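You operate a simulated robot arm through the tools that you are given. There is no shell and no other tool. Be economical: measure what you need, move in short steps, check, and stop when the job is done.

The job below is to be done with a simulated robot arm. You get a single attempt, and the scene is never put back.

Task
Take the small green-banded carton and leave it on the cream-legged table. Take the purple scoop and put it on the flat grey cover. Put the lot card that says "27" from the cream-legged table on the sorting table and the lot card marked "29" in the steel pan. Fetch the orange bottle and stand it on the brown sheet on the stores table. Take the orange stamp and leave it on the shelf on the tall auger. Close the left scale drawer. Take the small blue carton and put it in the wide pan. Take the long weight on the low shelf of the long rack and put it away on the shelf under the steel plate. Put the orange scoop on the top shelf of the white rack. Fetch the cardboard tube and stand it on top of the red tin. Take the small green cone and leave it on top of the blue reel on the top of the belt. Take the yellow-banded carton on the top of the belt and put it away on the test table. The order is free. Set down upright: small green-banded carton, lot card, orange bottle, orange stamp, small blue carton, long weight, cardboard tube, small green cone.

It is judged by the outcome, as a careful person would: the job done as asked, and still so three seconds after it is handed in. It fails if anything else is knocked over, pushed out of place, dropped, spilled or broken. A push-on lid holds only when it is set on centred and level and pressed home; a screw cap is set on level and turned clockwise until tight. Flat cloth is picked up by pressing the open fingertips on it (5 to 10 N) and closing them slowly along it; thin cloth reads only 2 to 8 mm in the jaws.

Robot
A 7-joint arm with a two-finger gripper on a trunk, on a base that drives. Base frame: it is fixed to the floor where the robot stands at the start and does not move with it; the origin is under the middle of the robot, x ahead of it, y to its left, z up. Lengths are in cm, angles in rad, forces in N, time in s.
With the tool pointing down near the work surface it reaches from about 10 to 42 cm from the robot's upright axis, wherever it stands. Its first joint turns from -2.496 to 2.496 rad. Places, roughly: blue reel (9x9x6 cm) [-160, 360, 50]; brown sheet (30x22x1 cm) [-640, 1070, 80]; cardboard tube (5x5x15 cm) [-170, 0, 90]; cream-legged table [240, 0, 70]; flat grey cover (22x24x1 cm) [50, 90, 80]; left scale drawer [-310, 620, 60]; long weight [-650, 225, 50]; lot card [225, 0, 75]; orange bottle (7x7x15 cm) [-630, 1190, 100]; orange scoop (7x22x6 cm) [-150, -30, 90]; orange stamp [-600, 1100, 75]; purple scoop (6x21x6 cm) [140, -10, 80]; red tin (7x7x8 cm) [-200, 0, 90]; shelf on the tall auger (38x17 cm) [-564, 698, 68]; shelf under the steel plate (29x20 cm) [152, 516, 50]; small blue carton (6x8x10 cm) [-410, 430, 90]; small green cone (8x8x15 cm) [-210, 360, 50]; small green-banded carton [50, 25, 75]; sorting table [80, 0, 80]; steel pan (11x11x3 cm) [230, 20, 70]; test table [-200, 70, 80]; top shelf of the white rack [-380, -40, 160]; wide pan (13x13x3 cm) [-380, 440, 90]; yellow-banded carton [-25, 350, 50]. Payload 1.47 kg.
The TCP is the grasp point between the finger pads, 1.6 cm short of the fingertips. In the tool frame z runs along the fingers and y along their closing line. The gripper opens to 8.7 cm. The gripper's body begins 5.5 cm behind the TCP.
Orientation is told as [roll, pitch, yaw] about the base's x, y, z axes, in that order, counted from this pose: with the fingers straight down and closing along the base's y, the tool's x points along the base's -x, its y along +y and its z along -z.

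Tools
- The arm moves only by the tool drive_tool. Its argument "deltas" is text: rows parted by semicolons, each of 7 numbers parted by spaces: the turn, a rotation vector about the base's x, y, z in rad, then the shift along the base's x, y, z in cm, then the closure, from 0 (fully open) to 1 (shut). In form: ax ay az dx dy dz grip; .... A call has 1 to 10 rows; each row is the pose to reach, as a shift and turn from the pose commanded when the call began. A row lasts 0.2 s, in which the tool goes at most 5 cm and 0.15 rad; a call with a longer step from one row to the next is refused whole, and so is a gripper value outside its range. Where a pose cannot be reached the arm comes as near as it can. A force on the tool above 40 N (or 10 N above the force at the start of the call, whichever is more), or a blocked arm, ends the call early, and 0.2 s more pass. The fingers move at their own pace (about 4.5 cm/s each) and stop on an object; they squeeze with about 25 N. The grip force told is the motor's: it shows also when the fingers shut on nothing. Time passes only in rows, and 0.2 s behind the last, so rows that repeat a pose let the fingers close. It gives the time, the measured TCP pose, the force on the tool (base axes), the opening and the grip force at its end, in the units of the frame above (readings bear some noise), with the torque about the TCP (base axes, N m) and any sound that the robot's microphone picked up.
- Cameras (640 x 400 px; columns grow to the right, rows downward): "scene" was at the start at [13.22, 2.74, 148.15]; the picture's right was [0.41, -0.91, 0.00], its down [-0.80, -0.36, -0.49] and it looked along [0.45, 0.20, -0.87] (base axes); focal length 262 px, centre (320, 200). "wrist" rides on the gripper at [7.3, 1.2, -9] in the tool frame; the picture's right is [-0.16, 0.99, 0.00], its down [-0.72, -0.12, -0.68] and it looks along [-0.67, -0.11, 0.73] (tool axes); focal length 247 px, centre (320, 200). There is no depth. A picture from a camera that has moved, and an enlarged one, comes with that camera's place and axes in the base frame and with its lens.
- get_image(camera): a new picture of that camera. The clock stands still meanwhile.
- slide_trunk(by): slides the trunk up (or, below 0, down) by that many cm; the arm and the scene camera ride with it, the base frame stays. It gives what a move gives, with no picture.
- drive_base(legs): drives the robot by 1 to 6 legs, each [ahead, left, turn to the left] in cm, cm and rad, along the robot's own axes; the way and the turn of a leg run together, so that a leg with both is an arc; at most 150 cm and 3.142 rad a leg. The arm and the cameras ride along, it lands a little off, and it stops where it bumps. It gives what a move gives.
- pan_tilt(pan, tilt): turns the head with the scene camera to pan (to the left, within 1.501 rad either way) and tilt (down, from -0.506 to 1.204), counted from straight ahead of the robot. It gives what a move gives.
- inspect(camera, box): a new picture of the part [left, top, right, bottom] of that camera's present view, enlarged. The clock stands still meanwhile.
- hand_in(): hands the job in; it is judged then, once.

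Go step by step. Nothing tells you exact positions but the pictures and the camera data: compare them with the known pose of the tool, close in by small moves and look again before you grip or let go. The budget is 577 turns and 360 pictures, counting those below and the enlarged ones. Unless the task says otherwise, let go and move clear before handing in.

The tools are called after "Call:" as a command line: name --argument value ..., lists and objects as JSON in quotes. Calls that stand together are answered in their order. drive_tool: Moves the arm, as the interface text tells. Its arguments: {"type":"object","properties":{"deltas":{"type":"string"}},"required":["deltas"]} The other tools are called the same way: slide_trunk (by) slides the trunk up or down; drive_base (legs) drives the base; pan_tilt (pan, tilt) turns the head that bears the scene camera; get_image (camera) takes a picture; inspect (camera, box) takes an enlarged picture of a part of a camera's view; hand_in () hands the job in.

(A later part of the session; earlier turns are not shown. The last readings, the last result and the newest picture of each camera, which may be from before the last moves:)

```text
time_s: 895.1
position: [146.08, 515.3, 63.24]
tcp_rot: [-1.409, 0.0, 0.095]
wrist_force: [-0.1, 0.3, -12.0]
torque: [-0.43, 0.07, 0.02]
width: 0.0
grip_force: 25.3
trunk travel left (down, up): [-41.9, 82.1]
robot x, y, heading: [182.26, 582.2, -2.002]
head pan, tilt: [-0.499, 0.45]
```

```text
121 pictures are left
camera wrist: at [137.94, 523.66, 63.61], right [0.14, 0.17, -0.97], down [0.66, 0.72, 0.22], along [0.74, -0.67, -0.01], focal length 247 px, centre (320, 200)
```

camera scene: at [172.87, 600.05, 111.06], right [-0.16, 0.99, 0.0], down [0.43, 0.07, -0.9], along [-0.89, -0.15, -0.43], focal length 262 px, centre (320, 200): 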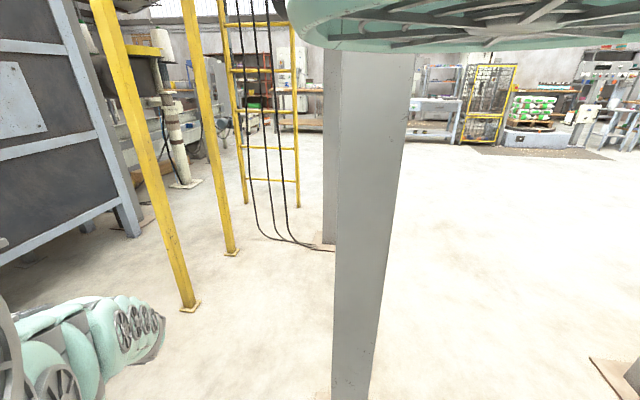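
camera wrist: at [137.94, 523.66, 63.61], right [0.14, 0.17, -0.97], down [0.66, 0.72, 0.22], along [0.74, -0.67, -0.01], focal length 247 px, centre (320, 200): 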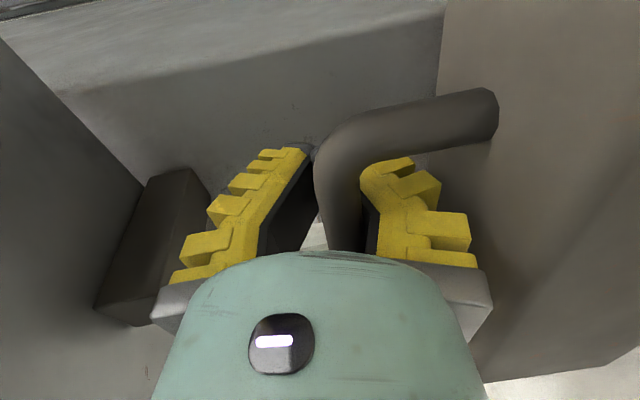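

Now lower gently until the load comes off.

Call:
slide_trunk --by -1.5

Call:
slide_trunk --by -0.8

Call:
slide_trunk --by -0.8

```text
time_s: 895.7
position: [146.06, 515.17, 61.72]
tcp_rot: [-1.408, 0.0, 0.096]
wrist_force: [0.2, -0.4, -11.3]
torque: [-0.47, 0.09, -0.01]
width: 0.0
grip_force: 25.4
trunk travel left (down, up): [-40.4, 83.6]
robot x, y, heading: [182.22, 581.93, -2.006]
head pan, tilt: [-0.499, 0.45]
```

```text
time_s: 896.3
position: [145.85, 514.91, 61.31]
tcp_rot: [-1.413, 0.003, 0.095]
wrist_force: [-0.5, 0.3, -0.9]
torque: [-0.03, 0.02, 0.05]
width: 0.0
grip_force: 24.5
trunk travel left (down, up): [-39.6, 84.4]
robot x, y, heading: [182.77, 582.29, -2.004]
head pan, tilt: [-0.499, 0.45]
```

```text
time_s: 896.9
position: [145.9, 514.95, 60.49]
tcp_rot: [-1.413, 0.002, 0.096]
wrist_force: [1.1, 1.9, 5.0]
torque: [0.17, -0.06, -0.03]
width: 0.01
grip_force: 25.0
trunk travel left (down, up): [-38.8, 85.2]
robot x, y, heading: [182.37, 582.3, -2.004]
head pan, tilt: [-0.499, 0.45]
```

The weight stands on the shelf. I centre on the bar, open moderately and withdraw straight north.

Call:
slide_trunk --by 0.5

Call:
drive_tool --deltas "0 0 0 0 0 0 0.85;0 0 0 0 0 0 0.7;0 0 0 0 0 0 0.68;0 0 0 0 0 0 0.68"

Call:
get_image --camera "wrist"

```text
time_s: 897.4
position: [145.84, 514.85, 60.92]
tcp_rot: [-1.411, 0.003, 0.096]
wrist_force: [0.5, -0.6, 0.0]
torque: [0.0, -0.01, -0.01]
width: 0.01
grip_force: 24.8
trunk travel left (down, up): [-39.3, 84.7]
robot x, y, heading: [182.71, 582.17, -2.006]
head pan, tilt: [-0.499, 0.45]
```

```text
time_s: 898.4
position: [145.91, 514.92, 61.02]
tcp_rot: [-1.411, 0.001, 0.097]
wrist_force: [2.1, 1.4, 7.6]
torque: [0.27, -0.11, -0.05]
width: 3.02
grip_force: 2.5
trunk travel left (down, up): [-39.3, 84.7]
robot x, y, heading: [182.35, 582.31, -2.002]
head pan, tilt: [-0.499, 0.45]
```

```text
120 pictures are left
camera wrist: at [137.83, 523.27, 61.26], right [0.14, 0.17, -0.98], down [0.66, 0.72, 0.22], along [0.74, -0.67, -0.01], focal length 247 px, centre (320, 200)
```

wrist: 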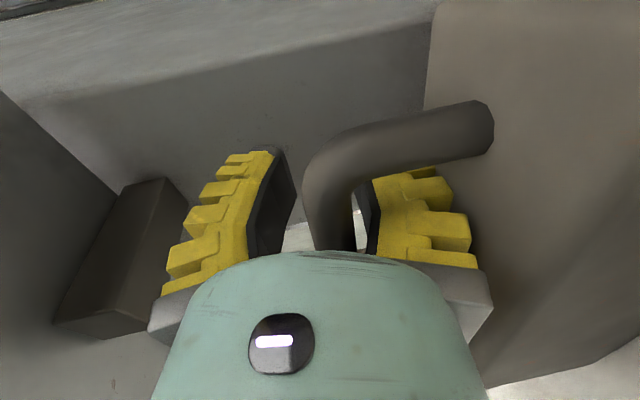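

Raise slightly to relieve the contact and withdraw north.

Call:
slide_trunk --by 0.5

Call:
drive_base --legs '[[-5.4, -2.5, 0]]'

Call:
get_image --camera "wrist"

```text
time_s: 899.0
position: [145.91, 515.11, 61.37]
tcp_rot: [-1.411, 0.001, 0.095]
wrist_force: [0.1, 0.8, -0.4]
torque: [0.01, 0.0, 0.0]
width: 3.4
grip_force: 4.5
trunk travel left (down, up): [-39.8, 84.2]
robot x, y, heading: [182.68, 581.84, -2.005]
head pan, tilt: [-0.499, 0.45]
```

```text
time_s: 899.9
position: [145.87, 520.97, 61.28]
tcp_rot: [-1.411, 0.002, 0.097]
wrist_force: [-1.0, 0.8, 0.0]
torque: [-0.03, -0.03, 0.0]
width: 3.39
grip_force: 4.4
trunk travel left (down, up): [-39.8, 84.2]
robot x, y, heading: [182.66, 587.87, -1.999]
head pan, tilt: [-0.499, 0.45]
```

```text
119 pictures are left
camera wrist: at [137.88, 529.32, 61.67], right [0.14, 0.17, -0.97], down [0.66, 0.72, 0.22], along [0.74, -0.67, -0.01], focal length 247 px, centre (320, 200)
```

wrist: 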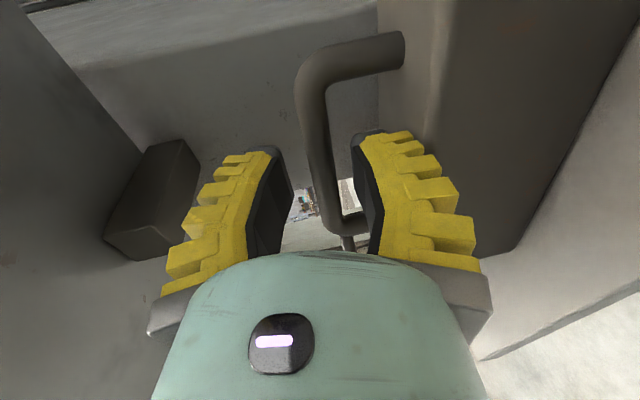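

Free. Continue withdrawing.

Call:
drive_base --legs '[[-30, -13, 0]]'

Call:
get_image --camera "wrist"

```text
time_s: 902.1
position: [146.54, 553.28, 61.46]
tcp_rot: [-1.41, 0.003, 0.097]
wrist_force: [0.1, -0.7, -0.8]
torque: [0.0, 0.01, -0.01]
width: 3.42
grip_force: 4.3
trunk travel left (down, up): [-39.8, 84.2]
robot x, y, heading: [182.82, 620.4, -2.0]
head pan, tilt: [-0.499, 0.45]
```

```text
118 pictures are left
camera wrist: at [138.53, 561.67, 61.68], right [0.14, 0.17, -0.97], down [0.66, 0.72, 0.22], along [0.74, -0.67, -0.01], focal length 247 px, centre (320, 200)
```

wrist: 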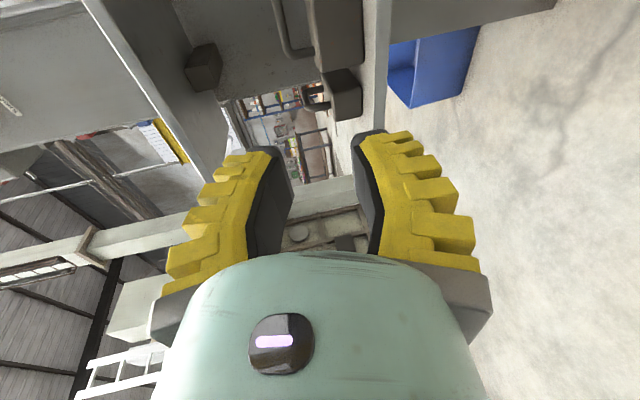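

Both weights stand on the shelf. Next: the left scale drawer around (-310, 620) — visible to the west across open floor. I drive there along y≈650.

Call:
drive_base --legs '[[-34, 3, 0], [0, 0, -1.14], [150, 0, 0], [150, 0, 0], [80, 0, 0]]'

Call:
drive_tool --deltas "0 0 -0.13 0 0 0 1;0 0 -0.26 0 0 0 1;0 0 -0.39 0 0 0 1;0 0 -0.5 0 0 0 1;0 0 -0.5 0 0 0 1"

Call:
get_image --camera "wrist"

Call:
get_image --camera "scene"

```text
time_s: 925.2
position: [-258.67, 656.13, 61.45]
tcp_rot: [-1.41, 0.002, -1.044]
wrist_force: [-0.7, 0.2, 0.8]
torque: [0.0, 0.04, 0.01]
width: 3.44
grip_force: 4.6
trunk travel left (down, up): [-39.8, 84.2]
robot x, y, heading: [-182.57, 650.95, 3.135]
head pan, tilt: [-0.499, 0.45]
```

```text
time_s: 926.4
position: [-258.66, 656.27, 61.41]
tcp_rot: [-1.412, 0.001, -1.547]
wrist_force: [-0.2, 0.0, -0.7]
torque: [0.01, -0.03, -0.01]
width: 0.04
grip_force: 24.6
trunk travel left (down, up): [-39.8, 84.2]
robot x, y, heading: [-182.55, 650.81, 3.14]
head pan, tilt: [-0.499, 0.45]
```

```text
117 pictures are left
camera wrist: at [-249.91, 663.82, 61.73], right [0.16, -0.15, -0.98], down [0.67, -0.71, 0.22], along [-0.72, -0.69, -0.01], focal length 247 px, centre (320, 200)
```

wrist: 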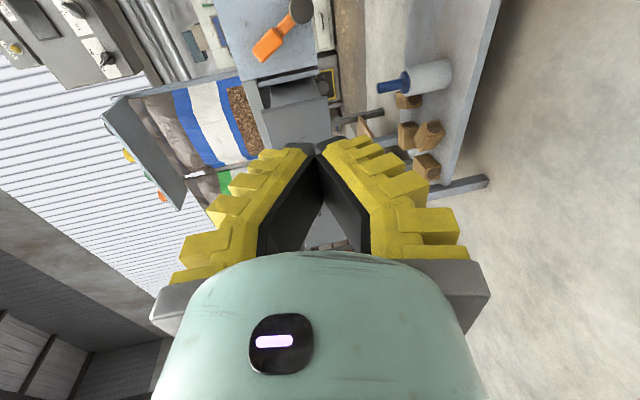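

```text
116 pictures are left
camera scene: at [-194.55, 658.63, 108.99], right [0.83, 0.56, 0.0], down [0.24, -0.36, -0.9], along [-0.5, 0.75, -0.43], focal length 262 px, centre (320, 200)
```

scene: 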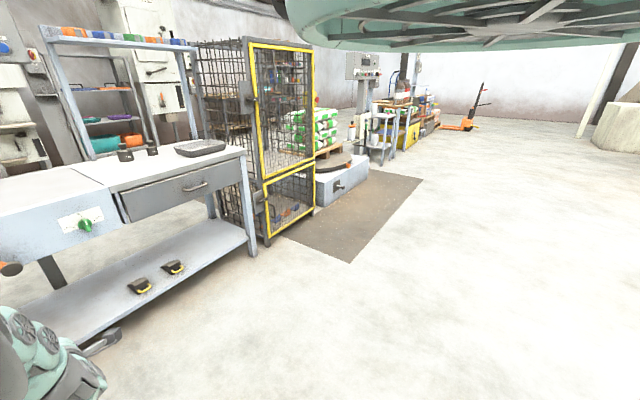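

The scale bench is ahead; its right drawer is closed. I turn so that the head camera faces the left drawer.

Call:
drive_base --legs '[[-20, 0, 0], [0, 0, 1.0]]'

Call:
get_image --camera "scene"

```text
time_s: 930.5
position: [-207.83, 589.16, 61.32]
tcp_rot: [-1.411, 0.003, -0.535]
wrist_force: [0.2, -0.3, 0.0]
torque: [0.01, 0.01, -0.06]
width: 0.03
grip_force: 25.0
trunk travel left (down, up): [-39.8, 84.2]
robot x, y, heading: [-163.03, 650.8, -2.139]
head pan, tilt: [-0.499, 0.45]
```

```text
115 pictures are left
camera scene: at [-175.54, 644.64, 108.98], right [-0.03, 1.0, 0.0], down [0.43, 0.01, -0.9], along [-0.9, -0.03, -0.43], focal length 262 px, centre (320, 200)
```

scene: 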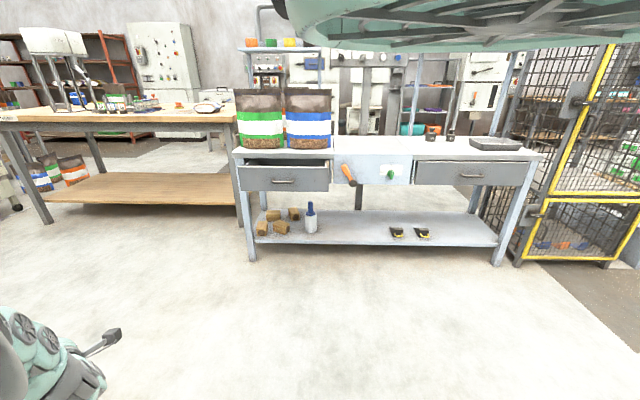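

The left drawer (with bags above it) is in view. I zoom in.

Call:
inspect --camera "scene" --box '[225, 130, 425, 220]'

```text
3.20 times, centred on (325, 175) of scene
camera zoom: at [-175.54, 644.64, 108.98], right [-0.03, 1.0, 0.0], down [0.43, 0.01, -0.9], along [-0.9, -0.03, -0.43], focal length 838 px, centre (304, 280)
```

zoom: 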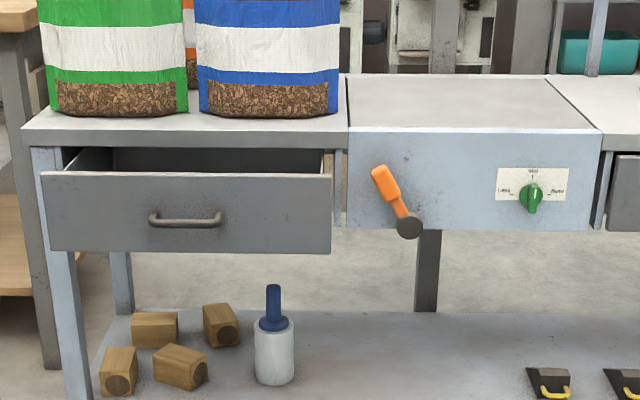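

The left drawer stands open by ~12 cm (front at x≈-299.5, y≈622, z 56–67). I'll push it shut with closed fingertips just above its handle.

Call:
slide_trunk --by 3.1

Call:
drive_base --legs '[[0, 0, -1.003], [0, 34.4, 0], [42, 0, 0]]'

Call:
get_image --camera "wrist"

```text
time_s: 931.3
position: [-207.87, 589.23, 64.62]
tcp_rot: [-1.412, 0.002, -0.536]
wrist_force: [-0.3, 0.0, 0.2]
torque: [-0.05, -0.03, -0.01]
width: 0.01
grip_force: 24.8
trunk travel left (down, up): [-42.9, 81.1]
robot x, y, heading: [-162.78, 650.76, -2.138]
head pan, tilt: [-0.499, 0.45]
```

```text
time_s: 938.3
position: [-281.23, 621.33, 64.45]
tcp_rot: [-1.411, 0.001, -1.534]
wrist_force: [-0.3, -0.6, 0.0]
torque: [0.01, 0.0, 0.01]
width: 0.0
grip_force: 25.0
trunk travel left (down, up): [-42.9, 81.1]
robot x, y, heading: [-205.18, 616.75, -3.143]
head pan, tilt: [-0.499, 0.45]
```

```text
113 pictures are left
camera wrist: at [-272.42, 629.03, 64.82], right [0.16, -0.15, -0.98], down [0.68, -0.7, 0.22], along [-0.72, -0.7, -0.01], focal length 247 px, centre (320, 200)
```

wrist: 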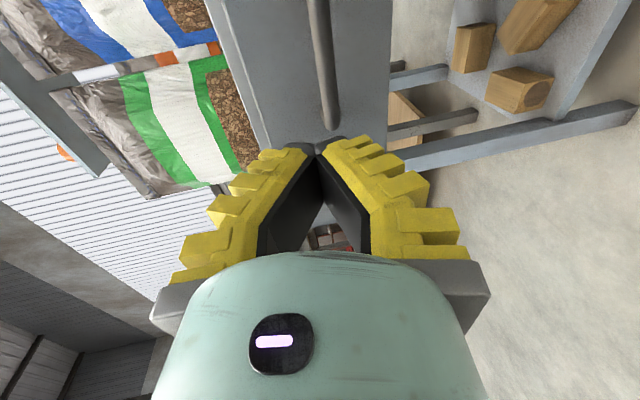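

Aligned just above the handle. Advance and push in steps.

Call:
drive_base --legs '[[22, 0, 0]]'

Call:
drive_base --legs '[[5, 0, 0]]'

Call:
get_image --camera "wrist"

```text
time_s: 939.9
position: [-301.78, 621.36, 64.52]
tcp_rot: [-1.419, -0.001, -1.536]
wrist_force: [11.9, -0.7, 8.5]
torque: [0.11, -0.21, -0.14]
width: 0.0
grip_force: 24.9
trunk travel left (down, up): [-42.9, 81.1]
robot x, y, heading: [-225.82, 616.35, -3.137]
head pan, tilt: [-0.499, 0.45]
stopped in leg 1: the force on the tool passed its limit at 69 N (the readings are from after the stop); the commanded pose is now the measured one
```

```text
time_s: 940.7
position: [-301.92, 621.41, 64.58]
tcp_rot: [-1.429, 0.003, -1.538]
wrist_force: [26.5, -3.4, 14.1]
torque: [0.11, -0.53, -0.37]
width: 0.0
grip_force: 24.5
trunk travel left (down, up): [-42.9, 81.1]
robot x, y, heading: [-226.34, 616.75, -3.14]
head pan, tilt: [-0.499, 0.45]
stopped in leg 1: the force on the tool passed its limit at 69 N (the readings are from after the stop); the commanded pose is now the measured one
```

```text
112 pictures are left
camera wrist: at [-293.12, 629.1, 64.7], right [0.15, -0.15, -0.98], down [0.68, -0.7, 0.21], along [-0.72, -0.7, 0.0], focal length 247 px, centre (320, 200)
```

wrist: 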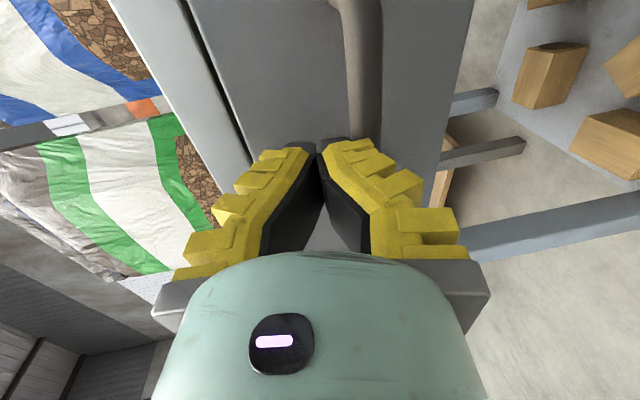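

The push stopped firmly at x≈-303. I back off and verify with the head camera.

Call:
drive_base --legs '[[-40, -20, 0], [0, 0, 1.0]]'

Call:
inspect --camera "scene" --box '[140, 80, 440, 270]'

```text
time_s: 946.0
position: [-230.14, 574.6, 65.02]
tcp_rot: [-1.432, 0.001, -0.529]
wrist_force: [0.9, -0.5, 0.4]
torque: [-0.01, 0.04, 0.01]
width: 0.0
grip_force: 25.2
trunk travel left (down, up): [-42.9, 81.1]
robot x, y, heading: [-185.28, 636.86, -2.127]
head pan, tilt: [-0.499, 0.45]
```

```text
2.11 times, centred on (290, 175) of scene
camera zoom: at [-198.03, 630.46, 112.07], right [-0.04, 1.0, 0.0], down [0.43, 0.02, -0.9], along [-0.9, -0.03, -0.43], focal length 551 px, centre (383, 253)
```

zoom: 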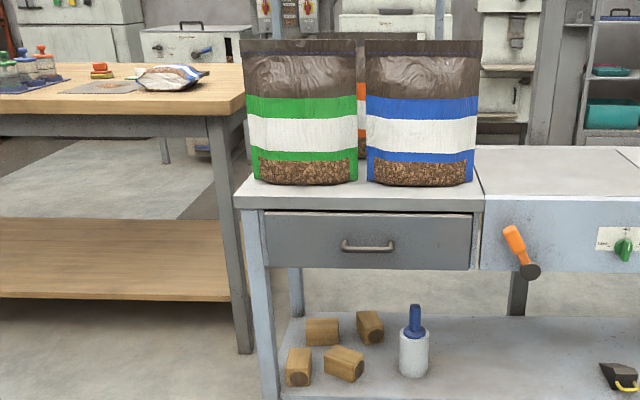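

The drawer is closed. Next, the belt objects to the south; I turn so the head camera looks south at the belt.

Call:
slide_trunk --by 30

Call:
drive_base --legs '[[0, 0, 1.6]]'

Call:
get_image --camera "scene"

```text
time_s: 949.0
position: [-230.05, 574.68, 94.96]
tcp_rot: [-1.433, 0.001, -0.528]
wrist_force: [-0.2, -0.1, 0.1]
torque: [0.01, 0.01, -0.02]
width: 0.01
grip_force: 25.3
trunk travel left (down, up): [-72.9, 51.1]
robot x, y, heading: [-185.33, 636.42, -2.131]
head pan, tilt: [-0.499, 0.45]
```

```text
time_s: 953.3
position: [-120.96, 595.56, 95.1]
tcp_rot: [-1.433, 0.002, 1.1]
wrist_force: [0.4, -1.2, 0.7]
torque: [0.01, 0.01, -0.01]
width: 0.01
grip_force: 25.0
trunk travel left (down, up): [-72.9, 51.1]
robot x, y, heading: [-185.31, 636.66, -0.503]
head pan, tilt: [-0.499, 0.45]
```

```text
110 pictures are left
camera scene: at [-178.13, 624.24, 142.07], right [-1.0, -0.1, 0.0], down [-0.04, 0.43, -0.9], along [0.09, -0.9, -0.44], focal length 262 px, centre (320, 200)
```

scene: 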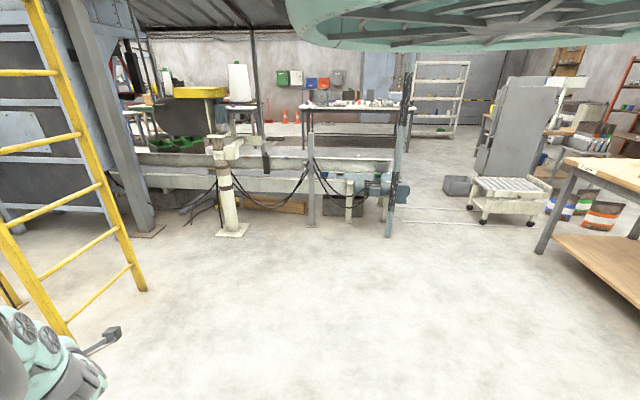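

I zoom on the belt's west end to find the cone and the reel.

Call:
inspect --camera "scene" --box '[200, 110, 440, 260]'

```text
2.67 times, centred on (320, 185) of scene
camera zoom: at [-178.13, 624.24, 142.07], right [-1.0, -0.1, 0.0], down [-0.04, 0.43, -0.9], along [0.09, -0.9, -0.44], focal length 698 px, centre (320, 240)
```

zoom: 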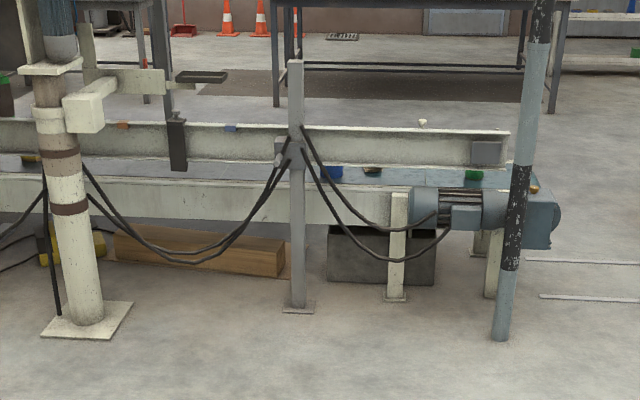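

The north guard hides the belt; it must be worked from the south. I head back east, round the silo lane, to the south side.

Call:
drive_base --legs '[[0, 0, 0.503], [0, 12, 0], [150, 0, 0], [150, 0, 0], [118, 0, 0]]'

Call:
drive_base --legs '[[150, -38, 0], [74, -8, 0], [0, 0, -1.571]]'

Call:
slide_trunk --by -40

Call:
slide_trunk --by -32

```text
time_s: 975.5
position: [304.31, 644.3, 94.94]
tcp_rot: [-1.431, 0.001, 1.607]
wrist_force: [0.2, 0.0, -0.4]
torque: [0.0, -0.01, 0.0]
width: 0.02
grip_force: 25.0
trunk travel left (down, up): [-72.9, 51.1]
robot x, y, heading: [228.03, 648.84, 0.009]
head pan, tilt: [-0.499, 0.45]
```

```text
refused: leg 1 is longer than a leg can be; nothing moved
```

```text
time_s: 979.3
position: [304.24, 644.23, 55.05]
tcp_rot: [-1.435, 0.002, 1.607]
wrist_force: [-0.4, 0.1, -0.3]
torque: [0.02, -0.02, 0.0]
width: 0.0
grip_force: 25.8
trunk travel left (down, up): [-32.9, 91.1]
robot x, y, heading: [228.17, 648.75, 0.004]
head pan, tilt: [-0.499, 0.45]
```

```text
time_s: 982.5
position: [304.11, 644.16, 22.97]
tcp_rot: [-1.434, 0.002, 1.608]
wrist_force: [-0.2, -0.4, 0.6]
torque: [-0.01, 0.04, 0.0]
width: 0.0
grip_force: 24.9
trunk travel left (down, up): [-0.9, 123.1]
robot x, y, heading: [227.48, 648.84, 0.008]
head pan, tilt: [-0.499, 0.45]
```

Call:
drive_base --legs '[[140, -38, 0], [86, -8, 0], [0, 0, -1.576], [140, 0, 0], [130, 0, 0]]'

```text
time_s: 1010.4
position: [449.47, 256.02, 22.87]
tcp_rot: [-1.432, 0.001, 0.032]
wrist_force: [0.5, 0.5, 1.2]
torque: [0.02, 0.0, 0.03]
width: 0.01
grip_force: 25.0
trunk travel left (down, up): [-0.9, 123.1]
robot x, y, heading: [454.11, 332.3, -1.57]
head pan, tilt: [-0.499, 0.45]
```

Continue: south, then west along the y≈169 corridor.

Call:
drive_base --legs '[[150, 0, 0], [13, 0, 0], [0, 0, -1.571], [150, 0, 0], [150, 0, 0], [150, 0, 0]]'

Call:
slide_trunk --by 40

Call:
slide_trunk --by 30

Call:
drive_base --legs '[[102, 0, 0], [0, 0, -1.571]]'

Call:
get_image --camera "scene"

```text
time_s: 1044.0
position: [-76.46, 196.71, 22.96]
tcp_rot: [-1.433, 0.0, -1.597]
wrist_force: [1.4, 0.4, 0.5]
torque: [0.01, 0.0, 0.0]
width: 0.0
grip_force: 25.7
trunk travel left (down, up): [-0.9, 123.1]
robot x, y, heading: [-0.67, 187.06, 3.077]
head pan, tilt: [-0.499, 0.45]
```

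```text
time_s: 1047.9
position: [-76.4, 196.54, 62.84]
tcp_rot: [-1.434, 0.001, -1.596]
wrist_force: [0.3, 0.4, 0.6]
torque: [-0.01, -0.01, 0.01]
width: 0.0
grip_force: 25.1
trunk travel left (down, up): [-40.9, 83.1]
robot x, y, heading: [-0.68, 187.27, 3.082]
head pan, tilt: [-0.499, 0.45]
```

```text
time_s: 1050.9
position: [-76.39, 196.66, 92.96]
tcp_rot: [-1.432, 0.003, -1.599]
wrist_force: [-0.1, -0.5, -0.3]
torque: [0.05, -0.02, 0.01]
width: 0.0
grip_force: 24.8
trunk travel left (down, up): [-70.9, 53.1]
robot x, y, heading: [-0.53, 187.54, 3.081]
head pan, tilt: [-0.499, 0.45]
```

```text
time_s: 1060.1
position: [-93.74, 268.4, 93.01]
tcp_rot: [-1.433, 0.001, 3.103]
wrist_force: [0.1, 0.3, 0.6]
torque: [0.0, -0.01, 0.03]
width: 0.0
grip_force: 24.8
trunk travel left (down, up): [-70.9, 53.1]
robot x, y, heading: [-104.03, 192.35, 1.504]
head pan, tilt: [-0.499, 0.45]
```

```text
108 pictures are left
camera scene: at [-95.21, 204.3, 140.07], right [0.51, -0.86, 0.0], down [-0.38, -0.22, -0.9], along [0.78, 0.46, -0.44], focal length 262 px, centre (320, 200)
```

scene: 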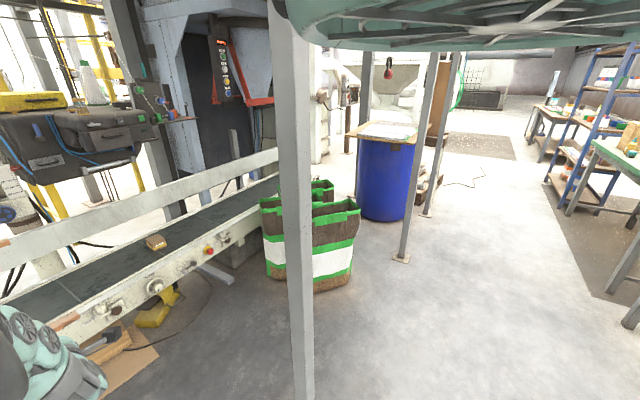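

I move up beside the belt and turn the tool to point down.

Call:
drive_base --legs '[[0, 0, 0.067], [86, 0, 0], [0, -46, 0]]'

Call:
drive_tool --deltas "-0.143 0 0 0 0 0 0;-0.286 0 0 0 0 0 0;-0.429 0 0 0 0 0 0;-0.572 0 0 0 0 0 0;-0.715 0 0 0 0 0 0;-0.858 0 0 0 0 0 0;-1.0 0 0 0 0 0 0;-1.143 0 0 0 0 0 0;-1.286 0 0 0 0 0 0;-1.43 0 0 0 0 0 0"

Call:
get_image --camera "wrist"

```text
time_s: 1067.4
position: [-53.49, 354.74, 93.05]
tcp_rot: [-1.432, 0.003, -3.113]
wrist_force: [-0.4, -0.1, 0.3]
torque: [-0.03, 0.01, 0.03]
width: 0.0
grip_force: 24.9
trunk travel left (down, up): [-70.9, 53.1]
robot x, y, heading: [-58.6, 278.7, 1.57]
head pan, tilt: [-0.499, 0.45]
```

```text
time_s: 1069.4
position: [-54.72, 350.15, 91.39]
tcp_rot: [-0.271, -0.106, 3.128]
wrist_force: [0.1, -0.2, -0.4]
torque: [-0.02, -0.05, -0.01]
width: 8.73
grip_force: 0.1
out of reach, approached as far as the arm can: row 7, 8, 9, 10
trunk travel left (down, up): [-70.9, 53.1]
robot x, y, heading: [-58.74, 278.24, 1.561]
head pan, tilt: [-0.499, 0.45]
stopped in row 10: the force on the tool passed its limit at 67 N (the readings are from after the stop); the commanded pose is now the measured one
```

```text
107 pictures are left
camera wrist: at [-46.6, 346.53, 98.92], right [-0.2, -0.95, -0.25], down [-0.65, -0.06, 0.76], along [-0.74, 0.31, -0.6], focal length 247 px, centre (320, 200)
```

wrist: 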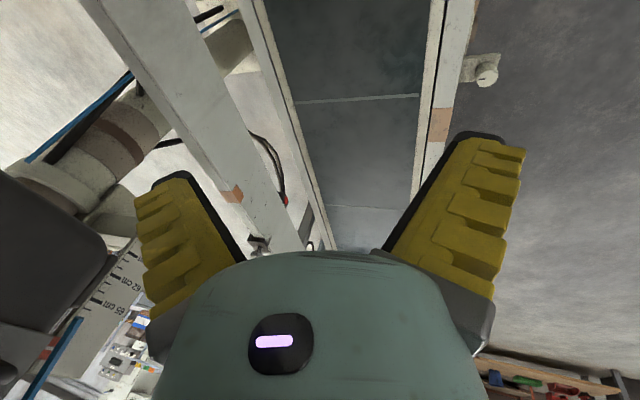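

Something touched during the rotation; I back the base off 15 cm and finish levelling the tool there.

Call:
drive_base --legs '[[-16, 0, 0]]'

Call:
drive_tool --deltas "-0.13 -0.05 0 0 0 0 0;-0.27 -0.1 0 0 0 0 0;-0.27 -0.1 -0.14 0 0 0 0;-0.27 -0.1 -0.28 0 0 0 0;-0.27 -0.1 -0.42 0 0 0 0;-0.27 -0.1 -0.56 0 0 0 0"

Call:
get_image --camera "wrist"

```text
time_s: 1070.8
position: [-54.71, 337.25, 93.57]
tcp_rot: [-0.321, -0.099, 3.137]
wrist_force: [-0.9, 0.3, -0.3]
torque: [0.01, -0.02, 0.01]
width: 8.69
grip_force: 0.0
trunk travel left (down, up): [-70.9, 53.1]
robot x, y, heading: [-58.61, 262.51, 1.565]
head pan, tilt: [-0.499, 0.45]
```

```text
time_s: 1072.2
position: [-59.76, 330.47, 97.73]
tcp_rot: [-0.088, 0.065, 2.594]
wrist_force: [0.8, 0.7, 0.4]
torque: [-0.03, 0.01, -0.01]
width: 8.69
grip_force: 0.0
out of reach, approached as far as the arm can: row 1, 2, 3, 4, 5, 6
trunk travel left (down, up): [-70.9, 53.1]
robot x, y, heading: [-58.6, 262.28, 1.563]
head pan, tilt: [-0.499, 0.45]
```

```text
106 pictures are left
camera wrist: at [-55.0, 325.44, 106.95], right [-0.64, -0.76, -0.1], down [-0.63, 0.45, 0.64], along [-0.44, 0.47, -0.76], focal length 247 px, centre (320, 200)
```

wrist: 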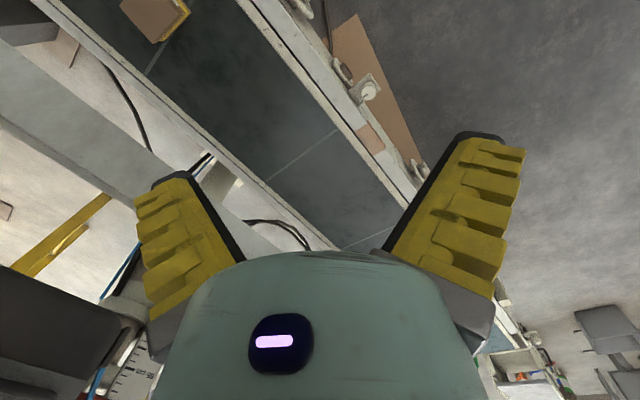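

The carton is at about (-34.5, 354). I level the tool, turn it to look north and move right over it.

Call:
drive_tool --deltas "-0.02 0.05 -0.13 0 -1 0 0;-0.041 0.101 -0.26 0 -2 0 0;-0.041 0.101 -0.4 0 -3 0 0;-0.041 0.101 -0.54 0 -3 0 0;-0.041 0.101 -0.68 0 -3 0 0;-0.041 0.101 -0.82 0 -3 0 0;-0.041 0.101 -0.95 0 -3 0 0;-0.041 0.101 -1.02 0 -3 0 0"

Call:
drive_base --legs '[[0, -23, 0]]'

Call:
slide_trunk --by -18

Call:
get_image --camera "wrist"

```text
time_s: 1074.0
position: [-56.27, 329.66, 96.85]
tcp_rot: [0.05, 0.032, 1.58]
wrist_force: [-0.6, 0.1, -0.9]
torque: [0.04, -0.03, 0.01]
width: 8.71
grip_force: 0.1
out of reach, approached as far as the arm can: row 3, 5, 6, 7, 8
trunk travel left (down, up): [-70.9, 53.1]
robot x, y, heading: [-58.89, 262.5, 1.56]
head pan, tilt: [-0.499, 0.45]
```

```text
time_s: 1075.5
position: [-38.5, 329.49, 97.0]
tcp_rot: [0.055, 0.031, 1.561]
wrist_force: [0.6, -0.3, -0.1]
torque: [0.02, 0.02, -0.01]
width: 8.72
grip_force: 0.0
trunk travel left (down, up): [-70.9, 53.1]
robot x, y, heading: [-41.93, 262.05, 1.547]
head pan, tilt: [-0.499, 0.45]
stopped in leg 1: the robot was blocked; the commanded pose is now the measured one
```

```text
time_s: 1077.5
position: [-38.9, 329.56, 78.92]
tcp_rot: [0.058, 0.032, 1.563]
wrist_force: [-0.7, 1.0, 0.8]
torque: [-0.01, -0.02, 0.0]
width: 8.7
grip_force: 0.0
trunk travel left (down, up): [-52.9, 71.1]
robot x, y, heading: [-41.85, 262.41, 1.552]
head pan, tilt: [-0.499, 0.45]
```

```text
105 pictures are left
camera wrist: at [-39.55, 322.61, 88.19], right [-0.98, 0.17, 0.05], down [0.16, 0.74, 0.65], along [0.07, 0.65, -0.76], focal length 247 px, centre (320, 200)
```

wrist: 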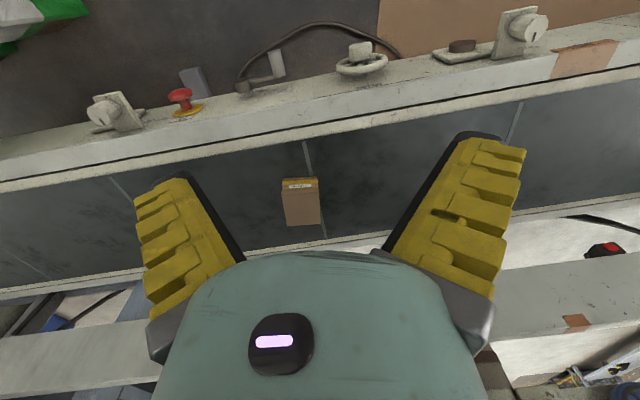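

Drive closer, level the tool and look again from above the carton.

Call:
drive_base --legs '[[20, 0, 0]]'

Call:
drive_tool --deltas "0.032 -0.058 0 2 1 0 0;0.032 -0.058 0 4 2 0 0;0.032 -0.058 0 6 3 0 0"

Call:
get_image --camera "wrist"

```text
time_s: 1078.2
position: [-38.44, 329.53, 79.06]
tcp_rot: [0.054, 0.029, 1.563]
wrist_force: [-0.5, 0.6, 0.5]
torque: [-0.04, 0.0, 0.02]
width: 8.7
grip_force: 0.0
trunk travel left (down, up): [-52.9, 71.1]
robot x, y, heading: [-41.77, 262.57, 1.546]
head pan, tilt: [-0.499, 0.45]
stopped in leg 1: the robot was blocked; the commanded pose is now the measured one
```

```text
time_s: 1079.0
position: [-32.79, 330.54, 79.99]
tcp_rot: [0.0, -0.002, 1.563]
wrist_force: [0.1, 0.9, -0.1]
torque: [-0.01, -0.01, 0.01]
width: 8.7
grip_force: 0.0
out of reach, approached as far as the arm can: row 1, 2, 3
trunk travel left (down, up): [-52.9, 71.1]
robot x, y, heading: [-41.79, 262.06, 1.551]
head pan, tilt: [-0.499, 0.45]
```

```text
104 pictures are left
camera wrist: at [-33.95, 323.22, 88.95], right [-0.99, 0.16, 0.0], down [0.12, 0.72, 0.68], along [0.11, 0.67, -0.73], focal length 247 px, centre (320, 200)
```

wrist: 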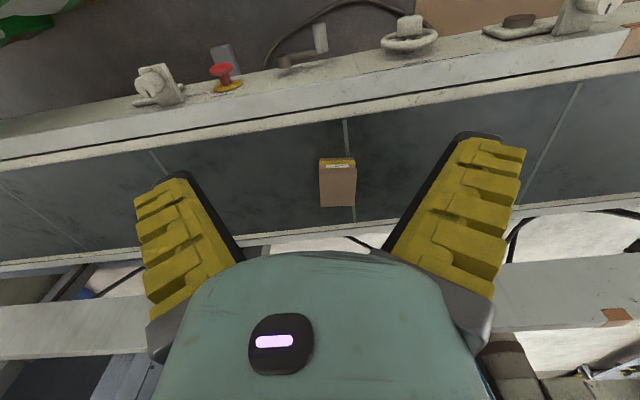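

The base touches the green bags on the right; I shift left, then go forward.

Call:
drive_base --legs '[[0, 12, 0], [20, 0, 0.02]]'

Call:
get_image --camera "wrist"

```text
time_s: 1081.4
position: [-45.08, 348.35, 78.28]
tcp_rot: [-0.001, 0.028, 1.581]
wrist_force: [0.0, 0.4, -0.6]
torque: [-0.02, 0.03, -0.02]
width: 8.69
grip_force: 0.0
trunk travel left (down, up): [-52.9, 71.1]
robot x, y, heading: [-53.82, 282.4, 1.569]
head pan, tilt: [-0.499, 0.45]
```

```text
103 pictures are left
camera wrist: at [-46.17, 341.46, 87.48], right [-0.99, 0.15, -0.01], down [0.11, 0.74, 0.66], along [0.1, 0.65, -0.75], focal length 247 px, centre (320, 200)
```

wrist: 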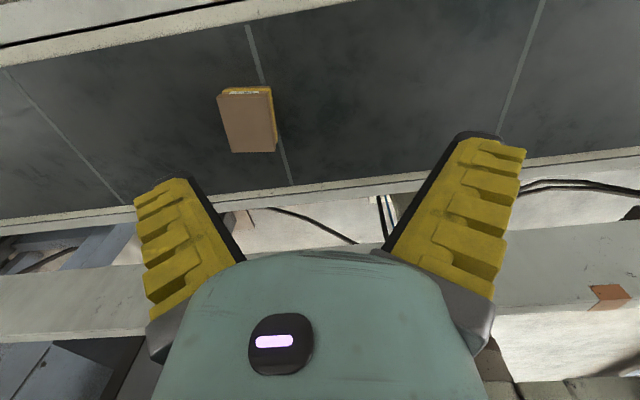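

Carton: top z≈49.4, centre (-32, 356.6), 7.5 (x) × 9.7 × 4 cm. I shift closer and position above it.

Call:
drive_base --legs '[[4, -8.5, 0]]'

Call:
drive_tool --deltas "0.025 0 0 1.5 1 0 0;0.028 0 0 4 3 0 0;0.028 0 0 4.5 5 1 0;0.028 0 0 4.7 6 2 0"

Call:
slide_trunk --by -18

Call:
get_image --camera "wrist"

```text
time_s: 1082.5
position: [-41.66, 349.7, 78.1]
tcp_rot: [-0.007, 0.042, 1.621]
wrist_force: [-0.5, -0.6, -0.4]
torque: [0.01, 0.01, 0.03]
width: 8.7
grip_force: 0.0
trunk travel left (down, up): [-52.9, 71.1]
robot x, y, heading: [-48.17, 284.22, 1.573]
head pan, tilt: [-0.499, 0.45]
stopped in leg 1: the robot was blocked; the commanded pose is now the measured one
```

```text
time_s: 1083.7
position: [-39.77, 348.97, 78.86]
tcp_rot: [0.018, 0.069, 1.632]
wrist_force: [-0.2, -1.1, -0.7]
torque: [-0.03, -0.01, 0.0]
width: 8.68
grip_force: 0.0
out of reach, approached as far as the arm can: row 1, 2, 3, 4
trunk travel left (down, up): [-52.9, 71.1]
robot x, y, heading: [-48.17, 284.13, 1.574]
head pan, tilt: [-0.499, 0.45]
stopped in row 4: the arm was blocked; the commanded pose is now the measured one
```

```text
time_s: 1085.7
position: [-38.69, 352.98, 63.27]
tcp_rot: [0.004, 0.014, 1.625]
wrist_force: [-0.3, 0.1, 0.7]
torque: [0.0, 0.01, 0.02]
width: 8.69
grip_force: 0.1
trunk travel left (down, up): [-34.9, 89.1]
robot x, y, heading: [-48.34, 284.48, 1.567]
head pan, tilt: [-0.499, 0.45]
```

```text
102 pictures are left
camera wrist: at [-39.48, 345.75, 72.37], right [-0.99, 0.1, 0.0], down [0.08, 0.74, 0.67], along [0.07, 0.67, -0.74], focal length 247 px, centre (320, 200)
```

wrist: 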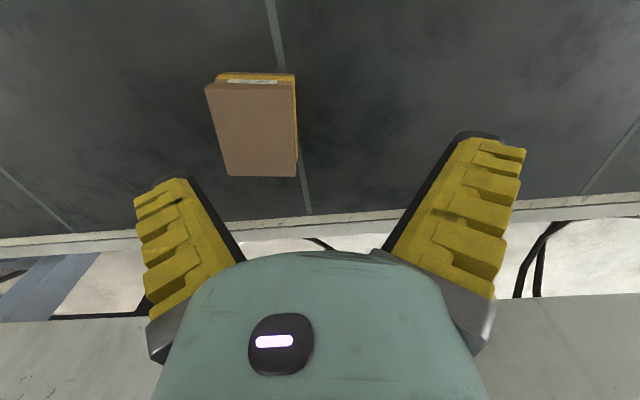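

Lowering freed the arm. Now shift to the carton and check.

Call:
drive_tool --deltas "0 0 -0.03 2.5 1 0 0;0 0 -0.05 5 2 0 0;0 0 -0.05 6.5 3.4 0 0;0 0 -0.05 6.5 3.4 0 0"

Call:
get_image --camera "wrist"

```text
time_s: 1086.7
position: [-34.85, 352.45, 64.79]
tcp_rot: [0.003, 0.014, 1.575]
wrist_force: [0.0, 0.5, -0.4]
torque: [-0.03, -0.02, 0.01]
width: 8.69
grip_force: 0.1
out of reach, approached as far as the arm can: row 1, 2, 3, 4
trunk travel left (down, up): [-34.9, 89.1]
robot x, y, heading: [-48.22, 284.41, 1.572]
head pan, tilt: [-0.499, 0.45]
```

```text
101 pictures are left
camera wrist: at [-35.87, 345.38, 73.95], right [-0.99, 0.15, 0.0], down [0.12, 0.73, 0.67], along [0.1, 0.66, -0.74], focal length 247 px, centre (320, 200)
```

wrist: 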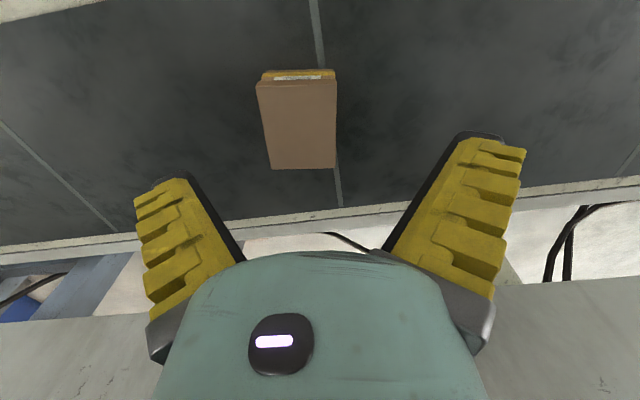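

Slightly short; reach improves lower down. I descend while extending.

Call:
drive_tool --deltas "0 0 0 1 0.5 -4 0;0 0 0 2 1.5 -8 0;0 0 0 2.7 3 -11 0;0 0 0 2.8 4 -12 0"

Call:
get_image --camera "wrist"

```text
time_s: 1087.7
position: [-35.4, 350.08, 59.77]
tcp_rot: [0.002, 0.014, 1.576]
wrist_force: [-0.7, 0.2, 0.0]
torque: [-0.01, -0.01, -0.04]
width: 8.7
grip_force: 0.1
out of reach, approached as far as the arm can: row 1, 2, 3, 4
trunk travel left (down, up): [-34.9, 89.1]
robot x, y, heading: [-48.12, 284.68, 1.577]
head pan, tilt: [-0.499, 0.45]
```

```text
100 pictures are left
camera wrist: at [-36.55, 343.11, 68.79], right [-0.99, 0.15, 0.0], down [0.11, 0.73, 0.67], along [0.1, 0.66, -0.74], focal length 247 px, centre (320, 200)
```

wrist: 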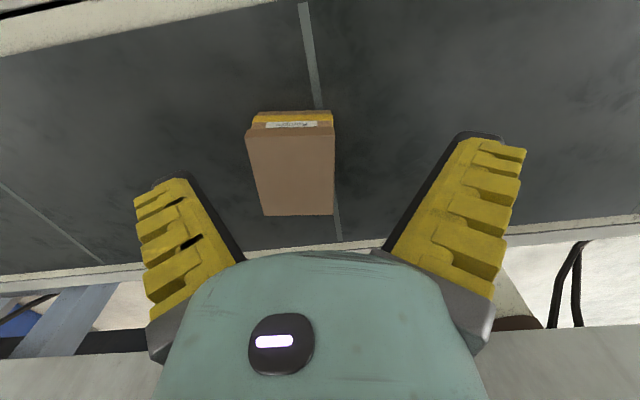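

Reach is better with a lower trunk, so I raise the tool and lower the trunk alternately while extending.

Call:
drive_tool --deltas "0 0 0 0 0 4 0;0 0 0 0.5 1 8 0;0 0 0 1 2 11 0"

Call:
slide_trunk --by -15

Call:
drive_tool --deltas "0 0 0 0.5 1 4 0;0 0 0 1.5 2.5 8 0;0 0 0 2.3 4 9 0;0 0 0 2.5 5 9 0"

Call:
get_image --camera "wrist"

```text
time_s: 1088.5
position: [-33.61, 352.46, 70.19]
tcp_rot: [0.006, 0.016, 1.575]
wrist_force: [0.0, -0.6, 0.3]
torque: [-0.01, 0.01, -0.01]
width: 8.71
grip_force: 0.1
out of reach, approached as far as the arm can: row 2, 3
trunk travel left (down, up): [-34.9, 89.1]
robot x, y, heading: [-47.8, 284.65, 1.576]
head pan, tilt: [-0.499, 0.45]
```

```text
time_s: 1090.2
position: [-33.82, 352.55, 55.16]
tcp_rot: [0.004, 0.016, 1.579]
wrist_force: [-1.1, 0.4, -0.4]
torque: [0.0, -0.02, 0.01]
width: 8.71
grip_force: 0.0
trunk travel left (down, up): [-19.9, 104.1]
robot x, y, heading: [-48.24, 284.54, 1.578]
head pan, tilt: [-0.499, 0.45]
```

```text
time_s: 1091.2
position: [-33.3, 353.94, 62.45]
tcp_rot: [0.009, 0.018, 1.58]
wrist_force: [0.4, 0.8, -0.8]
torque: [-0.01, 0.04, -0.03]
width: 8.68
grip_force: 0.1
out of reach, approached as far as the arm can: row 2, 3, 4
trunk travel left (down, up): [-19.9, 104.1]
robot x, y, heading: [-48.52, 284.67, 1.574]
head pan, tilt: [-0.499, 0.45]
```

```text
99 pictures are left
camera wrist: at [-34.22, 346.92, 71.6], right [-0.99, 0.15, 0.01], down [0.11, 0.74, 0.67], along [0.1, 0.66, -0.75], focal length 247 px, centre (320, 200)
```

wrist: 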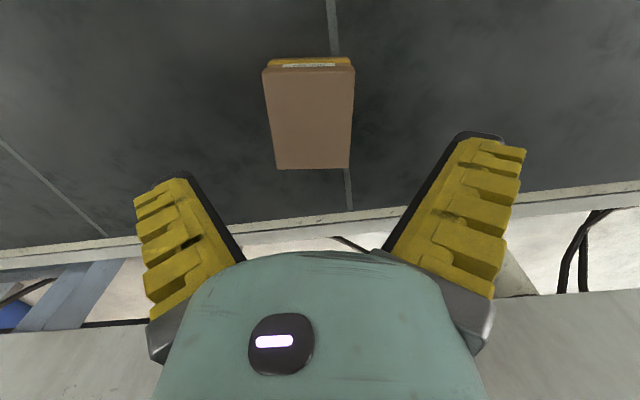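

Try nudging the base 2.5 cm forward, then descend with the trunk.

Call:
drive_base --legs '[[2.5, 0.5, 0]]'

Call:
drive_tool --deltas "0 0 0 1 0 0 0;0 0 0 1 0 0 0"

Call:
slide_trunk --by -13.6

Call:
drive_tool --deltas "0 0 0 0 0 0 0.4;0 0 0 0 0 0 0.8;0 0 0 0 0 0 1;0 0 0 0 0 0 1"

Call:
get_image --camera "wrist"

```text
time_s: 1092.0
position: [-33.7, 356.08, 62.32]
tcp_rot: [0.008, 0.02, 1.581]
wrist_force: [0.4, -0.2, -1.4]
torque: [0.02, 0.02, -0.02]
width: 8.69
grip_force: 0.0
trunk travel left (down, up): [-19.9, 104.1]
robot x, y, heading: [-48.92, 286.74, 1.572]
head pan, tilt: [-0.499, 0.45]
```

```text
time_s: 1092.6
position: [-32.71, 356.08, 62.48]
tcp_rot: [0.009, 0.016, 1.577]
wrist_force: [0.1, -0.3, -1.1]
torque: [0.03, -0.03, 0.03]
width: 8.69
grip_force: 0.0
trunk travel left (down, up): [-19.9, 104.1]
robot x, y, heading: [-48.93, 287.03, 1.576]
head pan, tilt: [-0.499, 0.45]
```

```text
time_s: 1094.2
position: [-32.6, 356.23, 48.87]
tcp_rot: [0.009, 0.018, 1.581]
wrist_force: [0.9, 0.5, -0.3]
torque: [0.0, 0.0, -0.01]
width: 8.73
grip_force: 0.0
trunk travel left (down, up): [-6.3, 117.7]
robot x, y, heading: [-48.88, 286.97, 1.573]
head pan, tilt: [-0.499, 0.45]
```

```text
time_s: 1095.2
position: [-32.24, 356.16, 48.82]
tcp_rot: [0.004, 0.016, 1.574]
wrist_force: [8.6, -3.1, 8.2]
torque: [0.39, -0.29, -0.48]
width: 7.86
grip_force: 25.1
trunk travel left (down, up): [-6.3, 117.7]
robot x, y, heading: [-48.34, 287.05, 1.577]
head pan, tilt: [-0.499, 0.45]
```

```text
98 pictures are left
camera wrist: at [-33.3, 349.09, 58.03], right [-0.99, 0.15, 0.0], down [0.12, 0.73, 0.67], along [0.1, 0.66, -0.74], focal length 247 px, centre (320, 200)
```

wrist: 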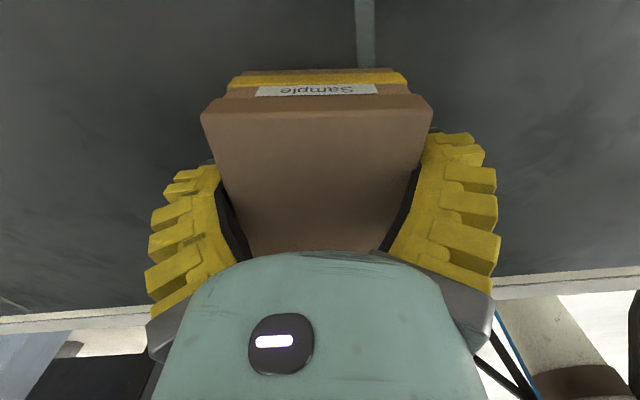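

Gripped (7.9 cm). Lift, back away from the belt, and go to the test table's north side.

Call:
slide_trunk --by 14

Call:
drive_base --legs '[[-3, 62, 0], [-40, 40, 0], [0, 0, 1.571], [0, 0, 1.571]]'

Call:
slide_trunk --by 40

Call:
get_image --camera "wrist"

Call:
get_image --camera "scene"

```text
time_s: 1096.9
position: [-32.9, 356.07, 62.76]
tcp_rot: [0.01, 0.017, 1.578]
wrist_force: [0.6, 0.2, -3.9]
torque: [0.0, -0.02, -0.03]
width: 7.48
grip_force: 24.9
trunk travel left (down, up): [-20.3, 103.7]
robot x, y, heading: [-48.67, 286.85, 1.575]
head pan, tilt: [-0.499, 0.45]
```

```text
time_s: 1110.8
position: [-168.33, 175.78, 62.79]
tcp_rot: [0.011, 0.017, -1.585]
wrist_force: [0.9, -0.4, -3.0]
torque: [0.06, -0.03, 0.01]
width: 7.37
grip_force: 24.5
trunk travel left (down, up): [-20.3, 103.7]
robot x, y, heading: [-150.89, 244.56, -1.593]
head pan, tilt: [-0.499, 0.45]
```

```text
time_s: 1114.7
position: [-168.23, 175.68, 102.82]
tcp_rot: [0.01, 0.017, -1.584]
wrist_force: [0.1, 0.1, -3.5]
torque: [0.02, 0.0, -0.02]
width: 7.34
grip_force: 24.9
trunk travel left (down, up): [-60.3, 63.7]
robot x, y, heading: [-150.74, 244.37, -1.591]
head pan, tilt: [-0.499, 0.45]
```

```text
97 pictures are left
camera wrist: at [-167.11, 182.95, 111.88], right [0.99, -0.17, 0.01], down [-0.13, -0.73, 0.67], along [-0.11, -0.66, -0.75], focal length 247 px, centre (320, 200)
```

wrist: 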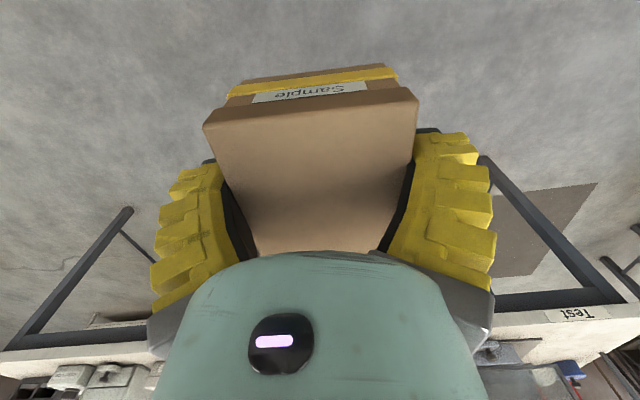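

```text
96 pictures are left
camera scene: at [-158.48, 232.56, 129.46], right [-0.55, 0.84, 0.0], down [0.36, 0.24, -0.9], along [-0.75, -0.49, -0.44], focal length 262 px, centre (320, 200)
```

scene: 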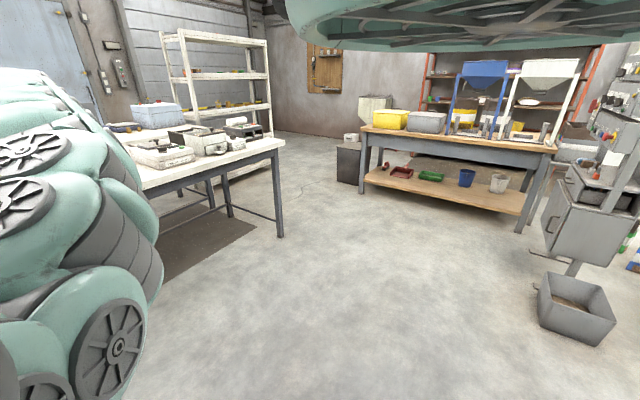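

The "Test" label marks this table. I drive closer to see its north edge for a free spot.

Call:
drive_base --legs '[[48, 0, 0.02]]'

Call:
get_image --camera "wrist"

```text
time_s: 1117.5
position: [-167.04, 127.23, 102.84]
tcp_rot: [0.01, 0.018, -1.56]
wrist_force: [-0.2, 0.4, -4.0]
torque: [-0.01, 0.01, 0.04]
width: 7.35
grip_force: 25.0
trunk travel left (down, up): [-60.3, 63.7]
robot x, y, heading: [-151.25, 196.26, -1.565]
head pan, tilt: [-0.499, 0.45]
```

```text
95 pictures are left
camera wrist: at [-165.9, 134.47, 111.91], right [0.99, -0.15, 0.01], down [-0.11, -0.74, 0.67], along [-0.09, -0.66, -0.75], focal length 247 px, centre (320, 200)
```

wrist: 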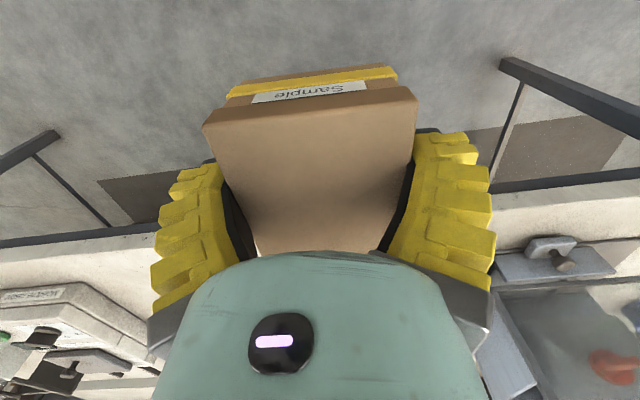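

I shift east to see the hidden stretch around x≈-165.

Call:
drive_base --legs '[[0, 38, 0]]'

Call:
get_image --camera "wrist"

```text
time_s: 1119.9
position: [-128.65, 127.43, 102.71]
tcp_rot: [0.01, 0.018, -1.556]
wrist_force: [-0.6, 0.8, -4.1]
torque: [0.0, 0.01, 0.01]
width: 7.34
grip_force: 25.0
trunk travel left (down, up): [-60.3, 63.7]
robot x, y, heading: [-112.8, 196.6, -1.561]
head pan, tilt: [-0.499, 0.45]
```

```text
94 pictures are left
camera wrist: at [-127.66, 134.71, 111.89], right [0.99, -0.14, 0.01], down [-0.11, -0.74, 0.67], along [-0.09, -0.66, -0.75], focal length 247 px, centre (320, 200)
```

wrist: 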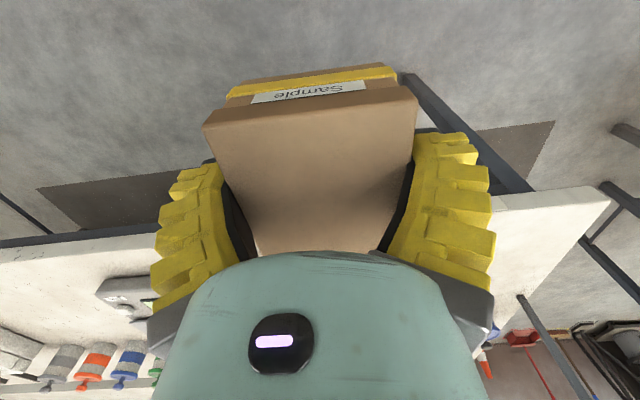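

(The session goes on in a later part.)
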